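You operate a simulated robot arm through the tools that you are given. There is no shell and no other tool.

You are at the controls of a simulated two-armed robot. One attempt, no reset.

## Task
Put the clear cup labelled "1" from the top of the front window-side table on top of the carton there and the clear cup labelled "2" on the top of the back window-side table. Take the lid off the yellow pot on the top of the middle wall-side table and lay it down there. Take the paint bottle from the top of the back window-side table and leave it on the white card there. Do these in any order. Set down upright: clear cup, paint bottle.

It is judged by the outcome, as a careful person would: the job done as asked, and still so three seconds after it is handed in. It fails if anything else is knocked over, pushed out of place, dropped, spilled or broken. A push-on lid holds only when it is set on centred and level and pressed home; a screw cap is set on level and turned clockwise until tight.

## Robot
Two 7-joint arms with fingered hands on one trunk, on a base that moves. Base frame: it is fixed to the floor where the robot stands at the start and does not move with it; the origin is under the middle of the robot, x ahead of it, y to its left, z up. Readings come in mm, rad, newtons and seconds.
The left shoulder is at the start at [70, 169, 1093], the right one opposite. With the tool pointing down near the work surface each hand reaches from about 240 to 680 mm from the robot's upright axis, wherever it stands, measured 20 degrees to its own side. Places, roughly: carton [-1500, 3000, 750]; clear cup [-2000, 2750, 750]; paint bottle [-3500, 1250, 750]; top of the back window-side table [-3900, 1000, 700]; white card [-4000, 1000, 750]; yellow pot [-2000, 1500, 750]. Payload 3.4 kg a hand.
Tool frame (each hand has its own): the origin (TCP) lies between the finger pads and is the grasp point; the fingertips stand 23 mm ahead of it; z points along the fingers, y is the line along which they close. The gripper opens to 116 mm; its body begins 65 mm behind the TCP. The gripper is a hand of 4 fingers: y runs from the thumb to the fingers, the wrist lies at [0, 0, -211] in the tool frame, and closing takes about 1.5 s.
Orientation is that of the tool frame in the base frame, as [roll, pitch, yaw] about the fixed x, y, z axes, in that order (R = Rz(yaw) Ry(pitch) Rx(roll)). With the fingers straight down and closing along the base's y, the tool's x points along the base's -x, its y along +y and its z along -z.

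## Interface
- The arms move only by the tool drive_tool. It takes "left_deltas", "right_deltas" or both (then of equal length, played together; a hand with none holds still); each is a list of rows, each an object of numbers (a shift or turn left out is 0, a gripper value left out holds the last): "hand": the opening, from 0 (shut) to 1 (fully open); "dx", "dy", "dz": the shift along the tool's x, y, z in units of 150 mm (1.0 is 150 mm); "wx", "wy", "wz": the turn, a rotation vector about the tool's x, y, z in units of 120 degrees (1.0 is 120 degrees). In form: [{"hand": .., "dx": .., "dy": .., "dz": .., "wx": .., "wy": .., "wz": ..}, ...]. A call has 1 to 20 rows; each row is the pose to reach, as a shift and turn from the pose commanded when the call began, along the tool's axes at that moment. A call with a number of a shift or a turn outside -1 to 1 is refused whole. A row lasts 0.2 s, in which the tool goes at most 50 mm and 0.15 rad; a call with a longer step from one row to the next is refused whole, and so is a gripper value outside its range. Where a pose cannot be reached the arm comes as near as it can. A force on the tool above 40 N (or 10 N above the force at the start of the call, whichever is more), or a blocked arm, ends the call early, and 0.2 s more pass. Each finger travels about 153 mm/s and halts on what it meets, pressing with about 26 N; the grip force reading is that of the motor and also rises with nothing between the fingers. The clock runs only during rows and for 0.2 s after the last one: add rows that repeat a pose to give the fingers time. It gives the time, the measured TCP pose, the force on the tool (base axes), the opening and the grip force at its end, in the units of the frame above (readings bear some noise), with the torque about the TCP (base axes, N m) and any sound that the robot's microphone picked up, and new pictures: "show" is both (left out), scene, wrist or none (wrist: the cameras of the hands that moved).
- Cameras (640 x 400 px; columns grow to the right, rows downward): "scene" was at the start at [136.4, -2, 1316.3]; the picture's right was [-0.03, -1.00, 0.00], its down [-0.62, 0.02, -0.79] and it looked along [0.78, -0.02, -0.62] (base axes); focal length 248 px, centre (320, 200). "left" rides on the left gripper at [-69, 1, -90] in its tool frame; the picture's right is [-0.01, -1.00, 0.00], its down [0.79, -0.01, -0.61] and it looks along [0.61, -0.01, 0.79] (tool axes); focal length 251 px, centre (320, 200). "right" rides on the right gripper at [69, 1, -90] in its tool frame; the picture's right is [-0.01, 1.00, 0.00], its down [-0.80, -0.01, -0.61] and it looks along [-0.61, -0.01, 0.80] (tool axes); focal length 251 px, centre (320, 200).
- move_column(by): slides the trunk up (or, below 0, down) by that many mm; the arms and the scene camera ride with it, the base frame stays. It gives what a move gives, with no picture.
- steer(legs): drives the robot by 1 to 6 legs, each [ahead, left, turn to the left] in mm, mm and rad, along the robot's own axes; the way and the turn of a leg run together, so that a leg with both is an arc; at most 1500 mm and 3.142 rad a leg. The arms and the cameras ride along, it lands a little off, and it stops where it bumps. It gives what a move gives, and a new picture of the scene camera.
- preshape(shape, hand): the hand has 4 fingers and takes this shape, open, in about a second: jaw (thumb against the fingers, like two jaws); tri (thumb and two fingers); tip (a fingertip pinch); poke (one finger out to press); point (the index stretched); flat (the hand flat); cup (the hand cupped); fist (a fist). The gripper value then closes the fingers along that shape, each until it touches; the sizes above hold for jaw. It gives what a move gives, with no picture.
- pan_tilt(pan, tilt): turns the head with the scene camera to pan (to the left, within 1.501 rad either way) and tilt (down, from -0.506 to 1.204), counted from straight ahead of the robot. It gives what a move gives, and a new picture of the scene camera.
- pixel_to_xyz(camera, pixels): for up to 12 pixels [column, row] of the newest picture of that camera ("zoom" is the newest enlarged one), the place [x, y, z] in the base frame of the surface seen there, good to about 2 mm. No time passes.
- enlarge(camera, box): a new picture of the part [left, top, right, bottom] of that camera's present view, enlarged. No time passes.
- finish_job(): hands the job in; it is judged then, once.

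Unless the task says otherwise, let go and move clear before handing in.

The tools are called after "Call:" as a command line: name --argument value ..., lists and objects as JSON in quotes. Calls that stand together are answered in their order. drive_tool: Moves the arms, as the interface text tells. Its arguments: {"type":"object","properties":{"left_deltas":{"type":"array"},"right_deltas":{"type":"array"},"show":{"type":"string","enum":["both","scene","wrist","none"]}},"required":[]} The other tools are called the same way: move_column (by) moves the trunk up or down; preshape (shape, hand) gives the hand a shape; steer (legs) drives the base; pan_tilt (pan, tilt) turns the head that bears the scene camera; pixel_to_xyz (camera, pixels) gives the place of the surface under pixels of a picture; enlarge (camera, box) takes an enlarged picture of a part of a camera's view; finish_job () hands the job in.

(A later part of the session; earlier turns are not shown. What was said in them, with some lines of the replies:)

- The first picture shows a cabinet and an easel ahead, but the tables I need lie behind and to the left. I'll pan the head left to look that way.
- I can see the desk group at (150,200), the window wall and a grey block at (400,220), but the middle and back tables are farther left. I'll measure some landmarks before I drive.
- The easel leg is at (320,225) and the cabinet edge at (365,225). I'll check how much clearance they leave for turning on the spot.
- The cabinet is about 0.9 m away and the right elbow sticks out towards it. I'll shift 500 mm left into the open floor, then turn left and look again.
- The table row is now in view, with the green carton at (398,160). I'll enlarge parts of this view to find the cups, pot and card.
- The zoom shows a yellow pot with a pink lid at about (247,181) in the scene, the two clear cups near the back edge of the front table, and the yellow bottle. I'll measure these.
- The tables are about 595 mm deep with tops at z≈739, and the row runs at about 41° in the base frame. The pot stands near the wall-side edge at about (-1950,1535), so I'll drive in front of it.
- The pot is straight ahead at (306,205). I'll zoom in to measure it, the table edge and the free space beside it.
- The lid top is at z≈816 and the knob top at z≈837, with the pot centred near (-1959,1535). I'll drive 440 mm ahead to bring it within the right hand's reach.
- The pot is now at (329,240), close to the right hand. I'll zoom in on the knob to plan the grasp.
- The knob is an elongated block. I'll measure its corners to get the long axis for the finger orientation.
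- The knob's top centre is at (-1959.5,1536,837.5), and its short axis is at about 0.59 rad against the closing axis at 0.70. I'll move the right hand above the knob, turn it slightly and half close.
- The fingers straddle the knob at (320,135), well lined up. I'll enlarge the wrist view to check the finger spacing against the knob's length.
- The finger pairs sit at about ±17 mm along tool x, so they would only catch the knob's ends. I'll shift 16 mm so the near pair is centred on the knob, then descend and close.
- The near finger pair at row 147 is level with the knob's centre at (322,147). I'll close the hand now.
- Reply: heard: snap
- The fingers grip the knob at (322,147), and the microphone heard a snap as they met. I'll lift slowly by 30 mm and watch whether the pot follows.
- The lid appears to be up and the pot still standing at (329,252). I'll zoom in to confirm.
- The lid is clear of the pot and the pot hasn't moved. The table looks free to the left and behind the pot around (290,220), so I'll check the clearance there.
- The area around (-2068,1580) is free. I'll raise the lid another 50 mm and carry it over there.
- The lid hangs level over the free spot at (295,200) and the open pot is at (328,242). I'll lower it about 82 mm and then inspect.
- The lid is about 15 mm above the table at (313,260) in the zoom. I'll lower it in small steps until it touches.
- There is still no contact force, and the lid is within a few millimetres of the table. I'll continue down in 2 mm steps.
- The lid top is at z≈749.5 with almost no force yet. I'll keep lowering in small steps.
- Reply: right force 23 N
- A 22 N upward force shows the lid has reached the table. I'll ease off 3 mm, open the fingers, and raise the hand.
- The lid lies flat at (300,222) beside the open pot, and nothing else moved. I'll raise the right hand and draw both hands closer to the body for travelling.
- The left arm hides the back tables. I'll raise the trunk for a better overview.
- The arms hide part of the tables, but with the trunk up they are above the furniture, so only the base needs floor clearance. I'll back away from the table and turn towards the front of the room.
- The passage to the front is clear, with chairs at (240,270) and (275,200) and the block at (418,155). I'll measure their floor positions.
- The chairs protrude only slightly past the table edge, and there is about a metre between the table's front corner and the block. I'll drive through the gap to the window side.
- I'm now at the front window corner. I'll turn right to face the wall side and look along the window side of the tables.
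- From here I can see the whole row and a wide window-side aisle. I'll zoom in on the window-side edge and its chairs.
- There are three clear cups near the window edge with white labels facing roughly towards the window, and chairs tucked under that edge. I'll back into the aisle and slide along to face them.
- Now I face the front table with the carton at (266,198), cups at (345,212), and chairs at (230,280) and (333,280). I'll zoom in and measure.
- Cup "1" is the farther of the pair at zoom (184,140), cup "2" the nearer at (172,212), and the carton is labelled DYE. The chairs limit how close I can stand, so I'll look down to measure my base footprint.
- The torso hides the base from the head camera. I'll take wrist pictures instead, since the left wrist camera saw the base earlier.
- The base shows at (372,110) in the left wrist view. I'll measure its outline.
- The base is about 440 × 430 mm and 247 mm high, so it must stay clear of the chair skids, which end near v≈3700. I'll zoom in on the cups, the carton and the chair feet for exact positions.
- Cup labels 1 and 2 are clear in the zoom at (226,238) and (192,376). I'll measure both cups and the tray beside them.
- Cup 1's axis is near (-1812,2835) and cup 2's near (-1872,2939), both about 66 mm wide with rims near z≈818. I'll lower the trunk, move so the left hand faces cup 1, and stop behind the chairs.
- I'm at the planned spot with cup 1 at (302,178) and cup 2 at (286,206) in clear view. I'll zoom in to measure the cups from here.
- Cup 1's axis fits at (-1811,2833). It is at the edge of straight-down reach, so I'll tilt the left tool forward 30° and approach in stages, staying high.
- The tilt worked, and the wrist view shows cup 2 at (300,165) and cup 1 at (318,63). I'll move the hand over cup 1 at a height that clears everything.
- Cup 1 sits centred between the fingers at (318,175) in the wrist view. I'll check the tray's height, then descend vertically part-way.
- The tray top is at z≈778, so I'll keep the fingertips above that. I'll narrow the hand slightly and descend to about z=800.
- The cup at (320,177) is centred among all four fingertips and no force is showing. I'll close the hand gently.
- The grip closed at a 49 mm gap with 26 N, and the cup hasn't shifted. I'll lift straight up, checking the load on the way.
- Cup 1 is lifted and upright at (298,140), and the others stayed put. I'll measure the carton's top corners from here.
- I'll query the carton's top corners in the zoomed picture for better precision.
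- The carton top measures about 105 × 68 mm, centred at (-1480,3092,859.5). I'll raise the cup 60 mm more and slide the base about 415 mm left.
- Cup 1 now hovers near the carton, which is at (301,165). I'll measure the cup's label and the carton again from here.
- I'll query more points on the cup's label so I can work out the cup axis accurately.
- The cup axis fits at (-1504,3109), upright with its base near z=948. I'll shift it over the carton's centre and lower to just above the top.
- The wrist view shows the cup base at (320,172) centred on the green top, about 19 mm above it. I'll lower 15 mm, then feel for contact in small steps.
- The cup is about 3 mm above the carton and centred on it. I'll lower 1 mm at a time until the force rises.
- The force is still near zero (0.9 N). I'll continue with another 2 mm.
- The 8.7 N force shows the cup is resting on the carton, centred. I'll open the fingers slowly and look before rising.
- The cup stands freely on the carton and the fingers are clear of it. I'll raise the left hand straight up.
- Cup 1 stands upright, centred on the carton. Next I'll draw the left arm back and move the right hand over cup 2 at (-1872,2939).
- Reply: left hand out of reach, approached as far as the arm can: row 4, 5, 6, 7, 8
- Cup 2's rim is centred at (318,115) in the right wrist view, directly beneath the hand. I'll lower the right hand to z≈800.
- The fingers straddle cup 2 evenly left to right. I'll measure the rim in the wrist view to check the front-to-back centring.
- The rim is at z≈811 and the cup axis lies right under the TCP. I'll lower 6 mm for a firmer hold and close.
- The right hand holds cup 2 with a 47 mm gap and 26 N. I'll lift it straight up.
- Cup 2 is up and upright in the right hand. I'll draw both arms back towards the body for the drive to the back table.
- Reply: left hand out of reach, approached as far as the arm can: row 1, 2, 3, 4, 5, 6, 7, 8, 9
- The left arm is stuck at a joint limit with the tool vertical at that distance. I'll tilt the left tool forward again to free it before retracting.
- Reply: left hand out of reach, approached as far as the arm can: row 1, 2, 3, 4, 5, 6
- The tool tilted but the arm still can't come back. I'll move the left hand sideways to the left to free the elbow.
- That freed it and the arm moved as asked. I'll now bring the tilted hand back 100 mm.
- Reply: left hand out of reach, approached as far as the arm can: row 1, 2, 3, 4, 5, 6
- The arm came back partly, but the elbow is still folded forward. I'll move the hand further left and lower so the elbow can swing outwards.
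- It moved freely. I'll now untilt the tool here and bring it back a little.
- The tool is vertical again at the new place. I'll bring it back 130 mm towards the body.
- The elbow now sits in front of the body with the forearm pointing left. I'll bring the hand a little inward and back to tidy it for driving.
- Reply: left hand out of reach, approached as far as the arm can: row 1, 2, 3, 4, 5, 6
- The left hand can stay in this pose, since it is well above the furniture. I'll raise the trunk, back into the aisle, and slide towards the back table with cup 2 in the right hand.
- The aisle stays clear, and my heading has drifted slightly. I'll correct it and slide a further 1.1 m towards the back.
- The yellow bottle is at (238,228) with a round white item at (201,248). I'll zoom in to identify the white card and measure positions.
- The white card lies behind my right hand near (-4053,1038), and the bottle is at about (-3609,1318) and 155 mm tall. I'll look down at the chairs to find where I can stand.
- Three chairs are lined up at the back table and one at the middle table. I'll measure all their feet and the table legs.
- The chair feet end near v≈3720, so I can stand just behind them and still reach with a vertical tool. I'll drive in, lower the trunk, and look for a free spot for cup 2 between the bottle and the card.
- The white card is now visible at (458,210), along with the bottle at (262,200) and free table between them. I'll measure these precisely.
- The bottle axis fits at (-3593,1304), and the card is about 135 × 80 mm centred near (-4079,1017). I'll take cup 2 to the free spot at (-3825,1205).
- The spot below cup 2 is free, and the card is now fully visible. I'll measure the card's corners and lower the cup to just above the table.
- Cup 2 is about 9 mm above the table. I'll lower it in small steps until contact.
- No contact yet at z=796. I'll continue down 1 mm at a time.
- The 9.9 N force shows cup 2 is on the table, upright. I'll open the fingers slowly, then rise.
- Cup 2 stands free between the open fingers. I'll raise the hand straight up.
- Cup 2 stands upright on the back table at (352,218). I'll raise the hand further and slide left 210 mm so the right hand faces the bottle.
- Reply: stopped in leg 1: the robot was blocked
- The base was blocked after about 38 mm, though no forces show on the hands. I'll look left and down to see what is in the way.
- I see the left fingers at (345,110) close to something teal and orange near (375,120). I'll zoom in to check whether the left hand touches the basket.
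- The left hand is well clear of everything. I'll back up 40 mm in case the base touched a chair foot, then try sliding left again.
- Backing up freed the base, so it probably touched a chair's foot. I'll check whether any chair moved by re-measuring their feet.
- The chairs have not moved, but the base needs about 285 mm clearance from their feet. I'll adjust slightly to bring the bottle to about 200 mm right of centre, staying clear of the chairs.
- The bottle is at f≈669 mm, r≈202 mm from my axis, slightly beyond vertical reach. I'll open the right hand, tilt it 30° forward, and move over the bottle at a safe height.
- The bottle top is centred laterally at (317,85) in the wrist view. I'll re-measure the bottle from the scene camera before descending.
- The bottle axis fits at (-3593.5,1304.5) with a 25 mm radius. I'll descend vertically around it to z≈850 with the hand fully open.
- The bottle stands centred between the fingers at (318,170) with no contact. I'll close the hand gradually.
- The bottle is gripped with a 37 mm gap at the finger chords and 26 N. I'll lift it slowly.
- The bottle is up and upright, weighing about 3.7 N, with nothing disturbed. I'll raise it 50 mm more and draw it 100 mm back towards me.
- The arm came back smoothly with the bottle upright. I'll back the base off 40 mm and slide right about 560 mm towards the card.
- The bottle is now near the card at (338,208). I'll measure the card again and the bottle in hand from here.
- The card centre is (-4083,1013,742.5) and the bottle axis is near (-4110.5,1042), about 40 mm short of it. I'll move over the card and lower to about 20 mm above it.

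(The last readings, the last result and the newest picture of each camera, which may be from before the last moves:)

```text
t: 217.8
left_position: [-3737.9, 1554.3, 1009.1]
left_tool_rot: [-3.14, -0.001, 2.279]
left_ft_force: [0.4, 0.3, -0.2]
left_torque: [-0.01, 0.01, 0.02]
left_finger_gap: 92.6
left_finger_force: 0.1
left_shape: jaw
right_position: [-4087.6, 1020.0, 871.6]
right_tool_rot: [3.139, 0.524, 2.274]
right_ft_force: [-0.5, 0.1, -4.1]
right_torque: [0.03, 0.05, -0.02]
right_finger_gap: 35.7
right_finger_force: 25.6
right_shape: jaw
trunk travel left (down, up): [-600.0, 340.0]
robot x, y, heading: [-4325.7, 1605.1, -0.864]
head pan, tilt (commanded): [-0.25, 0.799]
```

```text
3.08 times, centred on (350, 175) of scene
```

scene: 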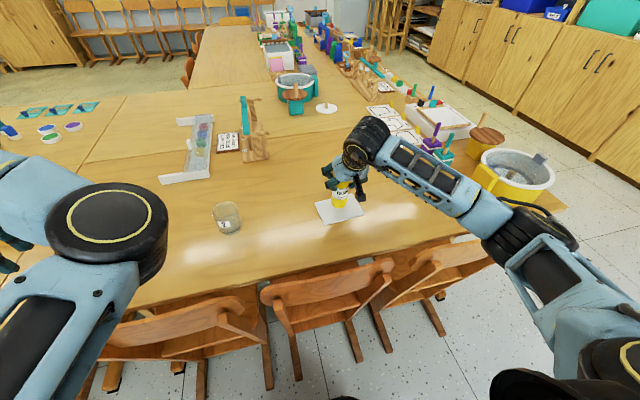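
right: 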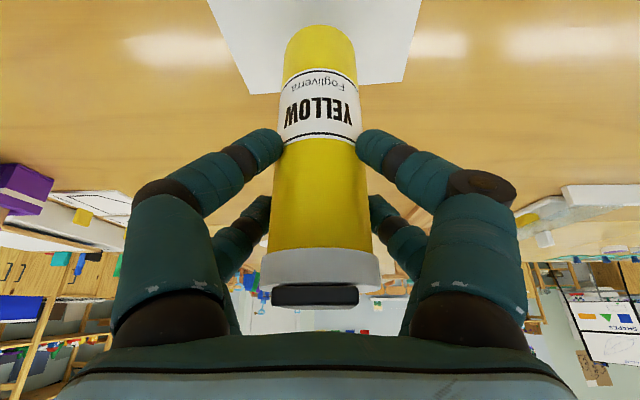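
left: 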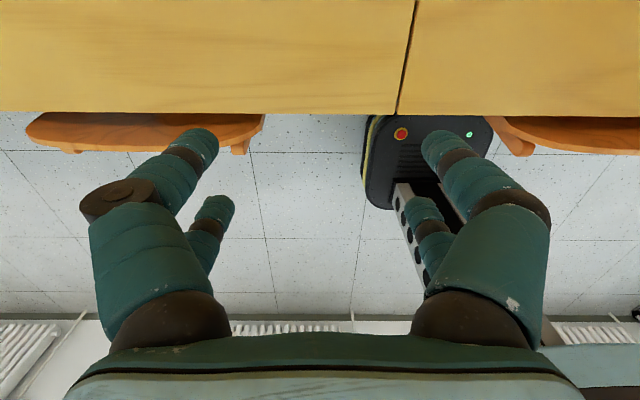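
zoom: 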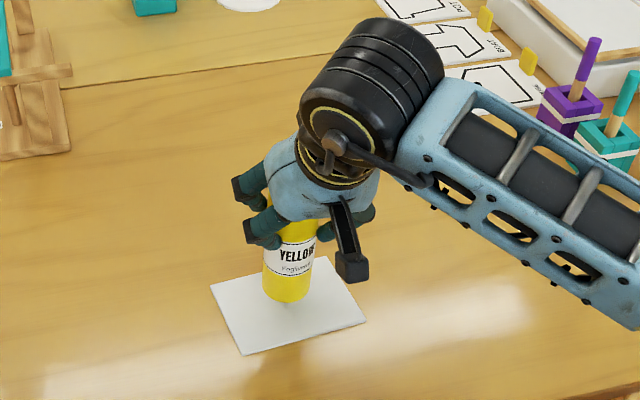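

The bottle is over the card's centre, about 20 mm up. I'll lower 15 mm, then feel for contact in small steps.

Call:
drive_tool --right_deltas '[{"dx": 0.017, "dz": 0.029}, {"dx": 0.033, "dz": 0.058}, {"dx": 0.05, "dz": 0.087}, {"dx": 0.05, "dz": 0.087}]' --show "none"

Call:
drive_tool --right_deltas '[{"dx": 0.0033, "dz": 0.0058}, {"dx": 0.0067, "dz": 0.0115}, {"dx": 0.0067, "dz": 0.0115}]' --show "scene"

Call:
enlarge --camera "scene" --box '[280, 150, 400, 240]'

```text
t: 218.8
left_position: [-3739.1, 1553.9, 1008.5]
left_tool_rot: [3.141, 0.0, 2.282]
left_ft_force: [0.5, -0.7, -0.1]
left_torque: [0.04, -0.03, -0.02]
left_finger_gap: 92.5
left_finger_force: 0.1
left_shape: jaw
right_position: [-4088.3, 1020.6, 856.5]
right_tool_rot: [3.14, 0.524, 2.274]
right_ft_force: [-0.2, -0.7, -4.4]
right_torque: [0.06, 0.04, -0.04]
right_finger_gap: 35.8
right_finger_force: 26.4
right_shape: jaw
trunk travel left (down, up): [-600.0, 340.0]
robot x, y, heading: [-4321.7, 1610.1, -0.86]
head pan, tilt (commanded): [-0.25, 0.799]
```

```text
t: 219.7
left_position: [-3738.2, 1555.0, 1008.5]
left_tool_rot: [-3.14, -0.001, 2.28]
left_ft_force: [0.1, 0.3, 0.4]
left_torque: [-0.02, -0.05, -0.01]
left_finger_gap: 92.6
left_finger_force: 0.1
left_shape: jaw
right_position: [-4089.3, 1021.2, 854.3]
right_tool_rot: [3.139, 0.523, 2.274]
right_ft_force: [-0.5, 0.4, -3.3]
right_torque: [0.05, 0.01, 0.03]
right_finger_gap: 35.7
right_finger_force: 25.6
right_shape: jaw
trunk travel left (down, up): [-600.0, 340.0]
robot x, y, heading: [-4324.0, 1608.2, -0.86]
head pan, tilt (commanded): [-0.25, 0.799]
```

scene: 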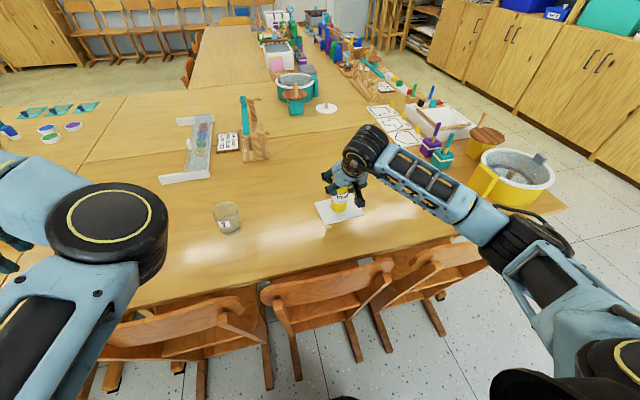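

```text
4.44 times, centred on (340, 195) of scene
```

zoom: 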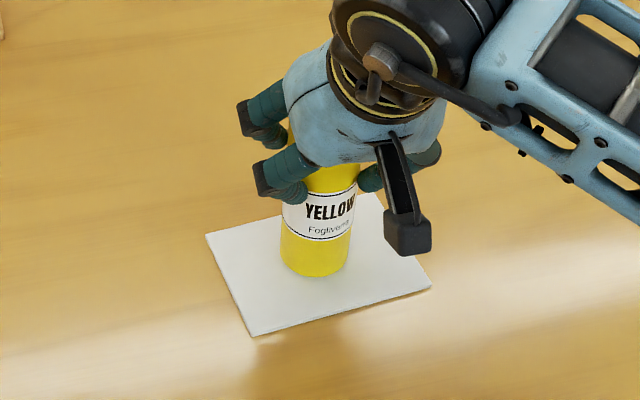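

The bottle is centred on the card with its weight still on the hand (-3.3 N). I'll continue down millimetre by millimetre.

Call:
drive_tool --right_deltas '[{"dx": 0.0033, "dz": 0.0058}, {"dx": 0.0067, "dz": 0.0115}, {"dx": 0.0067, "dz": 0.0115}]' --show "none"

```text
t: 220.4
left_position: [-3738.8, 1555.6, 1009.6]
left_tool_rot: [-3.14, -0.001, 2.278]
left_ft_force: [-0.4, -0.7, 1.1]
left_torque: [0.02, 0.0, 0.0]
left_finger_gap: 92.7
left_finger_force: 0.0
left_shape: jaw
right_position: [-4087.8, 1020.7, 853.2]
right_tool_rot: [3.141, 0.527, 2.274]
right_ft_force: [1.2, -1.9, 3.1]
right_torque: [-0.1, -0.01, 0.01]
right_finger_gap: 36.0
right_finger_force: 26.3
right_shape: jaw
trunk travel left (down, up): [-600.0, 340.0]
robot x, y, heading: [-4325.4, 1607.3, -0.859]
head pan, tilt (commanded): [-0.25, 0.799]
```

The force changed from -3.3 to +3.1 N, so the bottle is touching the card. I'll lower another millimetre to seat it flat, then open the fingers slowly.

Call:
drive_tool --right_deltas '[{"dx": 0.0033, "dz": 0.0058}, {"dx": 0.0033, "dz": 0.0058}]' --show "none"

Call:
drive_tool --right_deltas '[{"hand": 0.2}, {"hand": 0.28}, {"hand": 0.33}, {"hand": 0.38}, {"hand": 0.45}, {"hand": 0.55}, {"hand": 0.7}, {"hand": 0.85}, {"hand": 0.9}]' --show "both"

Call:
enlarge --camera "scene" --box '[280, 150, 400, 240]'

```text
t: 221.1
left_position: [-3738.2, 1556.2, 1009.4]
left_tool_rot: [-3.14, 0.0, 2.278]
left_ft_force: [0.5, -0.2, 0.2]
left_torque: [0.01, 0.02, 0.01]
left_finger_gap: 92.8
left_finger_force: 0.1
left_shape: jaw
right_position: [-4088.1, 1021.8, 852.6]
right_tool_rot: [3.14, 0.526, 2.274]
right_ft_force: [1.0, -2.3, 10.3]
right_torque: [-0.12, -0.06, 0.01]
right_finger_gap: 35.7
right_finger_force: 26.4
right_shape: jaw
trunk travel left (down, up): [-600.0, 340.0]
robot x, y, heading: [-4326.3, 1608.5, -0.863]
head pan, tilt (commanded): [-0.25, 0.799]
```

```text
t: 223.1
left_position: [-3737.8, 1555.4, 1007.4]
left_tool_rot: [-3.141, -0.001, 2.281]
left_ft_force: [0.5, 1.0, 0.0]
left_torque: [0.02, 0.01, -0.01]
left_finger_gap: 92.7
left_finger_force: 0.1
left_shape: jaw
right_position: [-4087.2, 1021.7, 850.9]
right_tool_rot: [3.139, 0.524, 2.276]
right_ft_force: [-0.2, 0.0, -0.6]
right_torque: [0.01, -0.02, 0.03]
right_finger_gap: 103.9
right_finger_force: 0.1
right_shape: jaw
trunk travel left (down, up): [-600.0, 340.0]
robot x, y, heading: [-4324.1, 1604.5, -0.863]
head pan, tilt (commanded): [-0.25, 0.799]
```

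scene: 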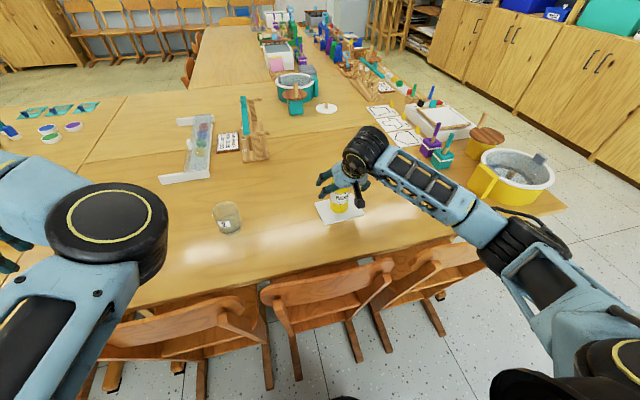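
right: 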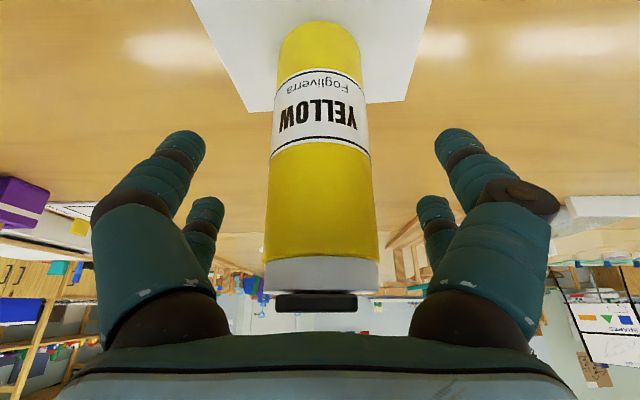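

```text
4.44 times, centred on (340, 195) of scene
```

zoom: 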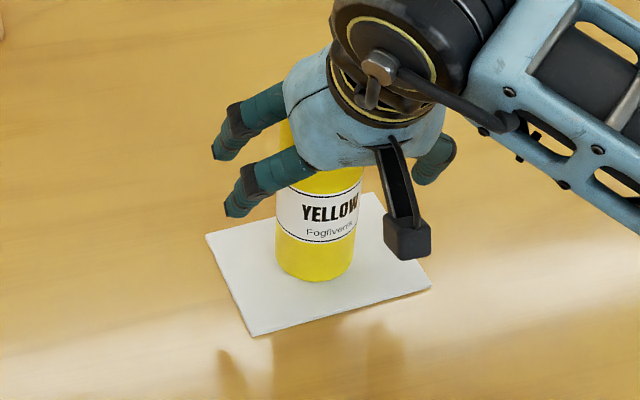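

The bottle stands upright on the card with the fingers open. I'll rise straight up, clear of it.

Call:
drive_tool --right_deltas '[{"dx": -0.04, "dz": -0.07, "hand": 1.0}, {"dx": -0.1, "dz": -0.173, "hand": 1.0}, {"dx": -0.18, "dz": -0.312, "hand": 1.0}, {"dx": -0.26, "dz": -0.45, "hand": 1.0}, {"dx": -0.34, "dz": -0.589, "hand": 1.0}, {"dx": -0.42, "dz": -0.727, "hand": 1.0}]' --show "scene"

Call:
enlarge --camera "scene" --box '[280, 130, 400, 240]'

```text
t: 224.4
left_position: [-3738.1, 1555.5, 1008.6]
left_tool_rot: [3.141, 0.0, 2.279]
left_ft_force: [-0.2, 0.4, -0.1]
left_torque: [0.0, 0.0, 0.02]
left_finger_gap: 93.1
left_finger_force: 0.0
left_shape: jaw
right_position: [-4089.9, 1020.1, 978.7]
right_tool_rot: [3.139, 0.526, 2.276]
right_ft_force: [0.3, 0.5, 0.4]
right_torque: [-0.01, -0.01, 0.02]
right_finger_gap: 116.0
right_finger_force: 0.1
right_shape: jaw
trunk travel left (down, up): [-600.0, 340.0]
robot x, y, heading: [-4323.1, 1610.8, -0.865]
head pan, tilt (commanded): [-0.25, 0.799]
```

scene: 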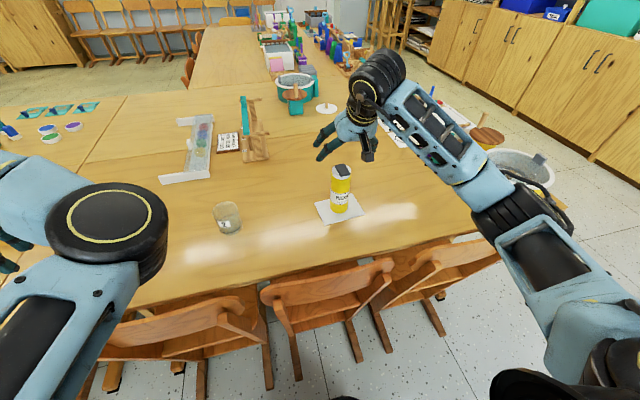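

```text
3.64 times, centred on (340, 185) of scene
```

zoom: 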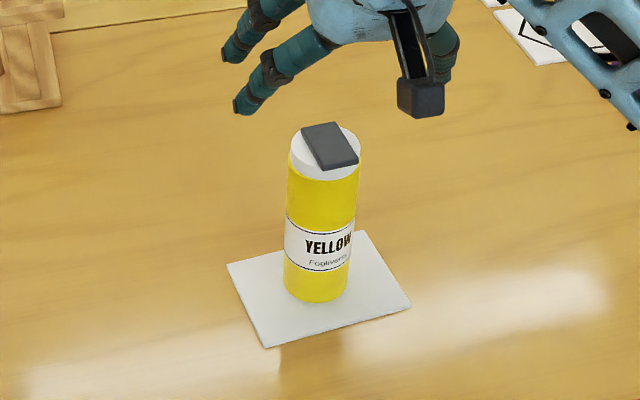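

The paint bottle stands on the white card at (340,190). I'll draw the right hand back and then back the robot away.

Call:
drive_tool --right_deltas '[{"dx": -0.05, "dz": -0.087}, {"dx": -0.1, "dz": -0.173}, {"dx": 0.0, "dz": -0.231}, {"dx": 0.12, "dz": -0.3}, {"dx": 0.235, "dz": -0.366}, {"dx": 0.35, "dz": -0.433}, {"dx": 0.477, "dz": -0.506}]' --show "none"

Call:
steer --legs '[[-350, 0, 0]]'

Call:
pan_tilt --pan 0.0 --tilt 0.6

```text
t: 226.1
left_position: [-3738.7, 1554.9, 1008.3]
left_tool_rot: [3.14, 0.0, 2.28]
left_ft_force: [0.2, 0.1, 0.2]
left_torque: [-0.02, -0.02, 0.0]
left_finger_gap: 92.6
left_finger_force: 0.0
left_shape: jaw
right_position: [-4154.2, 1096.1, 1005.8]
right_tool_rot: [3.141, 0.527, 2.273]
right_ft_force: [-0.1, 0.0, 0.1]
right_torque: [-0.01, 0.01, 0.01]
right_finger_gap: 116.0
right_finger_force: 0.0
right_shape: jaw
trunk travel left (down, up): [-600.0, 340.0]
robot x, y, heading: [-4325.8, 1607.2, -0.865]
head pan, tilt (commanded): [-0.25, 0.799]
```

```text
t: 228.3
left_position: [-3969.8, 1825.5, 1008.3]
left_tool_rot: [-3.141, -0.001, 2.282]
left_ft_force: [-0.2, -0.2, 1.2]
left_torque: [0.01, -0.01, 0.0]
left_finger_gap: 92.9
left_finger_force: 0.1
left_shape: jaw
right_position: [-4383.9, 1365.7, 1006.1]
right_tool_rot: [3.14, 0.524, 2.276]
right_ft_force: [0.2, -0.4, -0.6]
right_torque: [0.01, 0.02, 0.0]
right_finger_gap: 115.8
right_finger_force: 0.1
right_shape: jaw
trunk travel left (down, up): [-600.0, 340.0]
robot x, y, heading: [-4552.8, 1876.6, -0.858]
head pan, tilt (commanded): [-0.25, 0.799]
```

scene: 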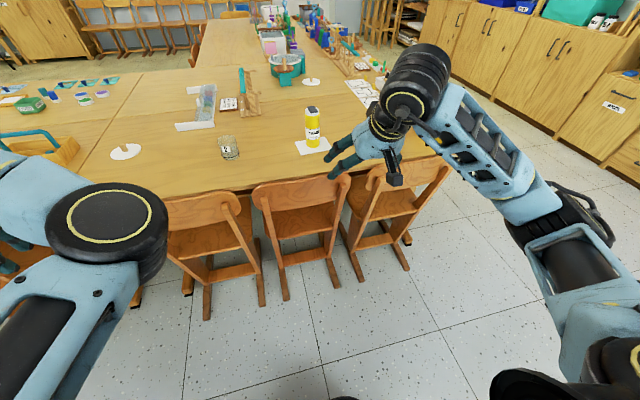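

```text
t: 229.1
left_position: [-3968.1, 1825.1, 1007.7]
left_tool_rot: [3.14, 0.0, 2.281]
left_ft_force: [0.4, 0.2, 0.7]
left_torque: [0.03, -0.04, -0.01]
left_finger_gap: 92.9
left_finger_force: 0.1
left_shape: jaw
right_position: [-4383.7, 1365.4, 1006.7]
right_tool_rot: [3.14, 0.525, 2.276]
right_ft_force: [-0.2, -0.5, -0.2]
right_torque: [-0.02, -0.02, 0.03]
right_finger_gap: 115.9
right_finger_force: 0.1
right_shape: jaw
trunk travel left (down, up): [-600.0, 340.0]
robot x, y, heading: [-4553.5, 1877.8, -0.859]
head pan, tilt (commanded): [0.0, 0.6]
```

scene: 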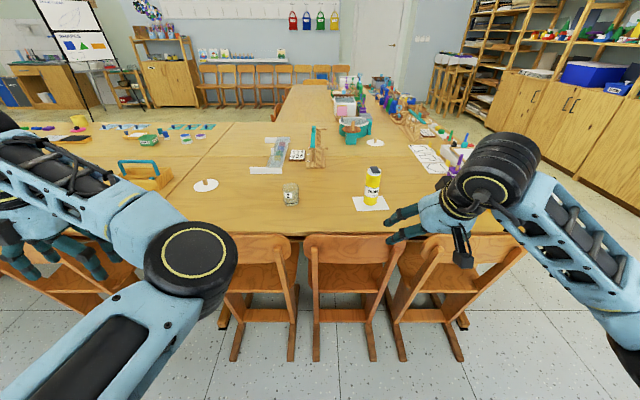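

The bottle is at (372,185) on the card and cup 2 at (291,195), both upright. I'll look left to check cup 1 on the carton and the lid by the pot once more.

Call:
move_column --by 300

Call:
pan_tilt --pan 1.0 --tilt 0.35

Call:
enlarge --camera "scene" --box '[200, 100, 520, 300]'

```text
t: 232.1
left_position: [-3969.5, 1824.6, 1308.5]
left_tool_rot: [-3.14, -0.001, 2.281]
left_ft_force: [0.8, -0.5, 0.0]
left_torque: [0.05, 0.01, -0.02]
left_finger_gap: 92.7
left_finger_force: 0.0
left_shape: jaw
right_position: [-4383.7, 1364.7, 1307.0]
right_tool_rot: [3.139, 0.526, 2.276]
right_ft_force: [1.2, 0.2, 0.2]
right_torque: [-0.02, -0.02, 0.03]
right_finger_gap: 115.8
right_finger_force: 0.0
right_shape: jaw
trunk travel left (down, up): [-900.0, 40.0]
robot x, y, heading: [-4556.8, 1876.0, -0.856]
head pan, tilt (commanded): [0.0, 0.6]
```

```text
t: 233.4
left_position: [-3969.1, 1825.7, 1308.1]
left_tool_rot: [-3.142, -0.002, 2.28]
left_ft_force: [0.1, -0.1, 0.4]
left_torque: [-0.03, -0.01, 0.04]
left_finger_gap: 92.6
left_finger_force: 0.0
left_shape: jaw
right_position: [-4382.5, 1364.9, 1306.6]
right_tool_rot: [3.14, 0.524, 2.278]
right_ft_force: [-0.2, 0.5, 1.0]
right_torque: [0.01, -0.03, 0.01]
right_finger_gap: 115.9
right_finger_force: 0.2
right_shape: jaw
trunk travel left (down, up): [-900.0, 40.0]
robot x, y, heading: [-4557.3, 1875.7, -0.857]
head pan, tilt (commanded): [1.0, 0.351]
```

scene: 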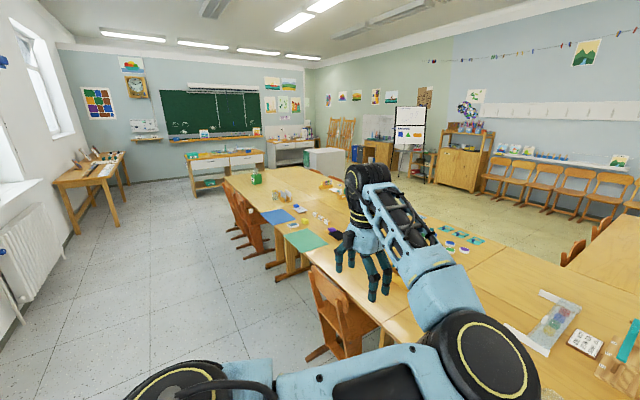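

```text
2.00 times, centred on (360, 200) of scene
```

zoom: 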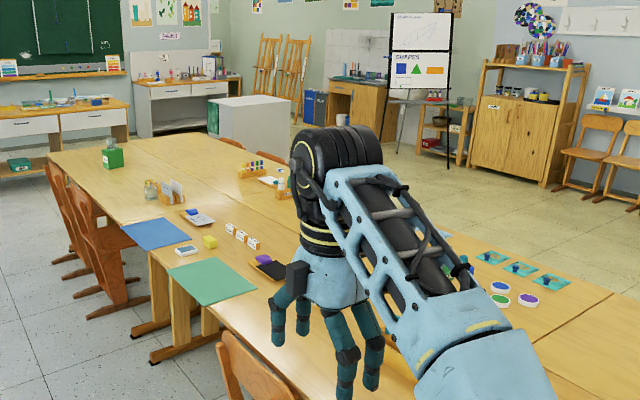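

Call:
enlarge --camera "scene" --box '[215, 150, 295, 220]'

```text
5.71 times, centred on (255, 185) of scene
```

zoom: 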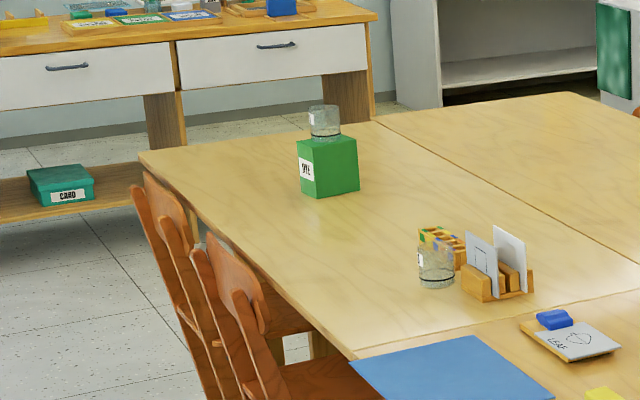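

Cup 1 still stands on the carton in the zoom at (325,122). Cup 2 and the bottle are upright where I put them, the lid was laid flat beside the pot, and both hands are empty and clear. I'm handing the job in.

Call:
finish_job

```text
The job is handed in.
```

I did all four parts of the job and handed it in; no verdict came back.

- **Cup 1:** it stands upright on top of the carton on the front window-side table. I looked again from across the room just before handing in and it was still there.
- **Cup 2:** it stands upright on the back window-side table, between the white card and where the bottle used to be.
- **Pot lid:** it lies flat beside the open yellow pot on the middle wall-side table. I last saw it right after setting it down, because my arm hid it in the final look.
- **Paint bottle:** it stands upright on the white card, near its centre.

The base was blocked once beside the back-table chairs, probably by touching a chair foot. I backed off and measured the chair feet again. They were in the same place to within measuring error.

Both hands were empty and clear of everything when I handed in.
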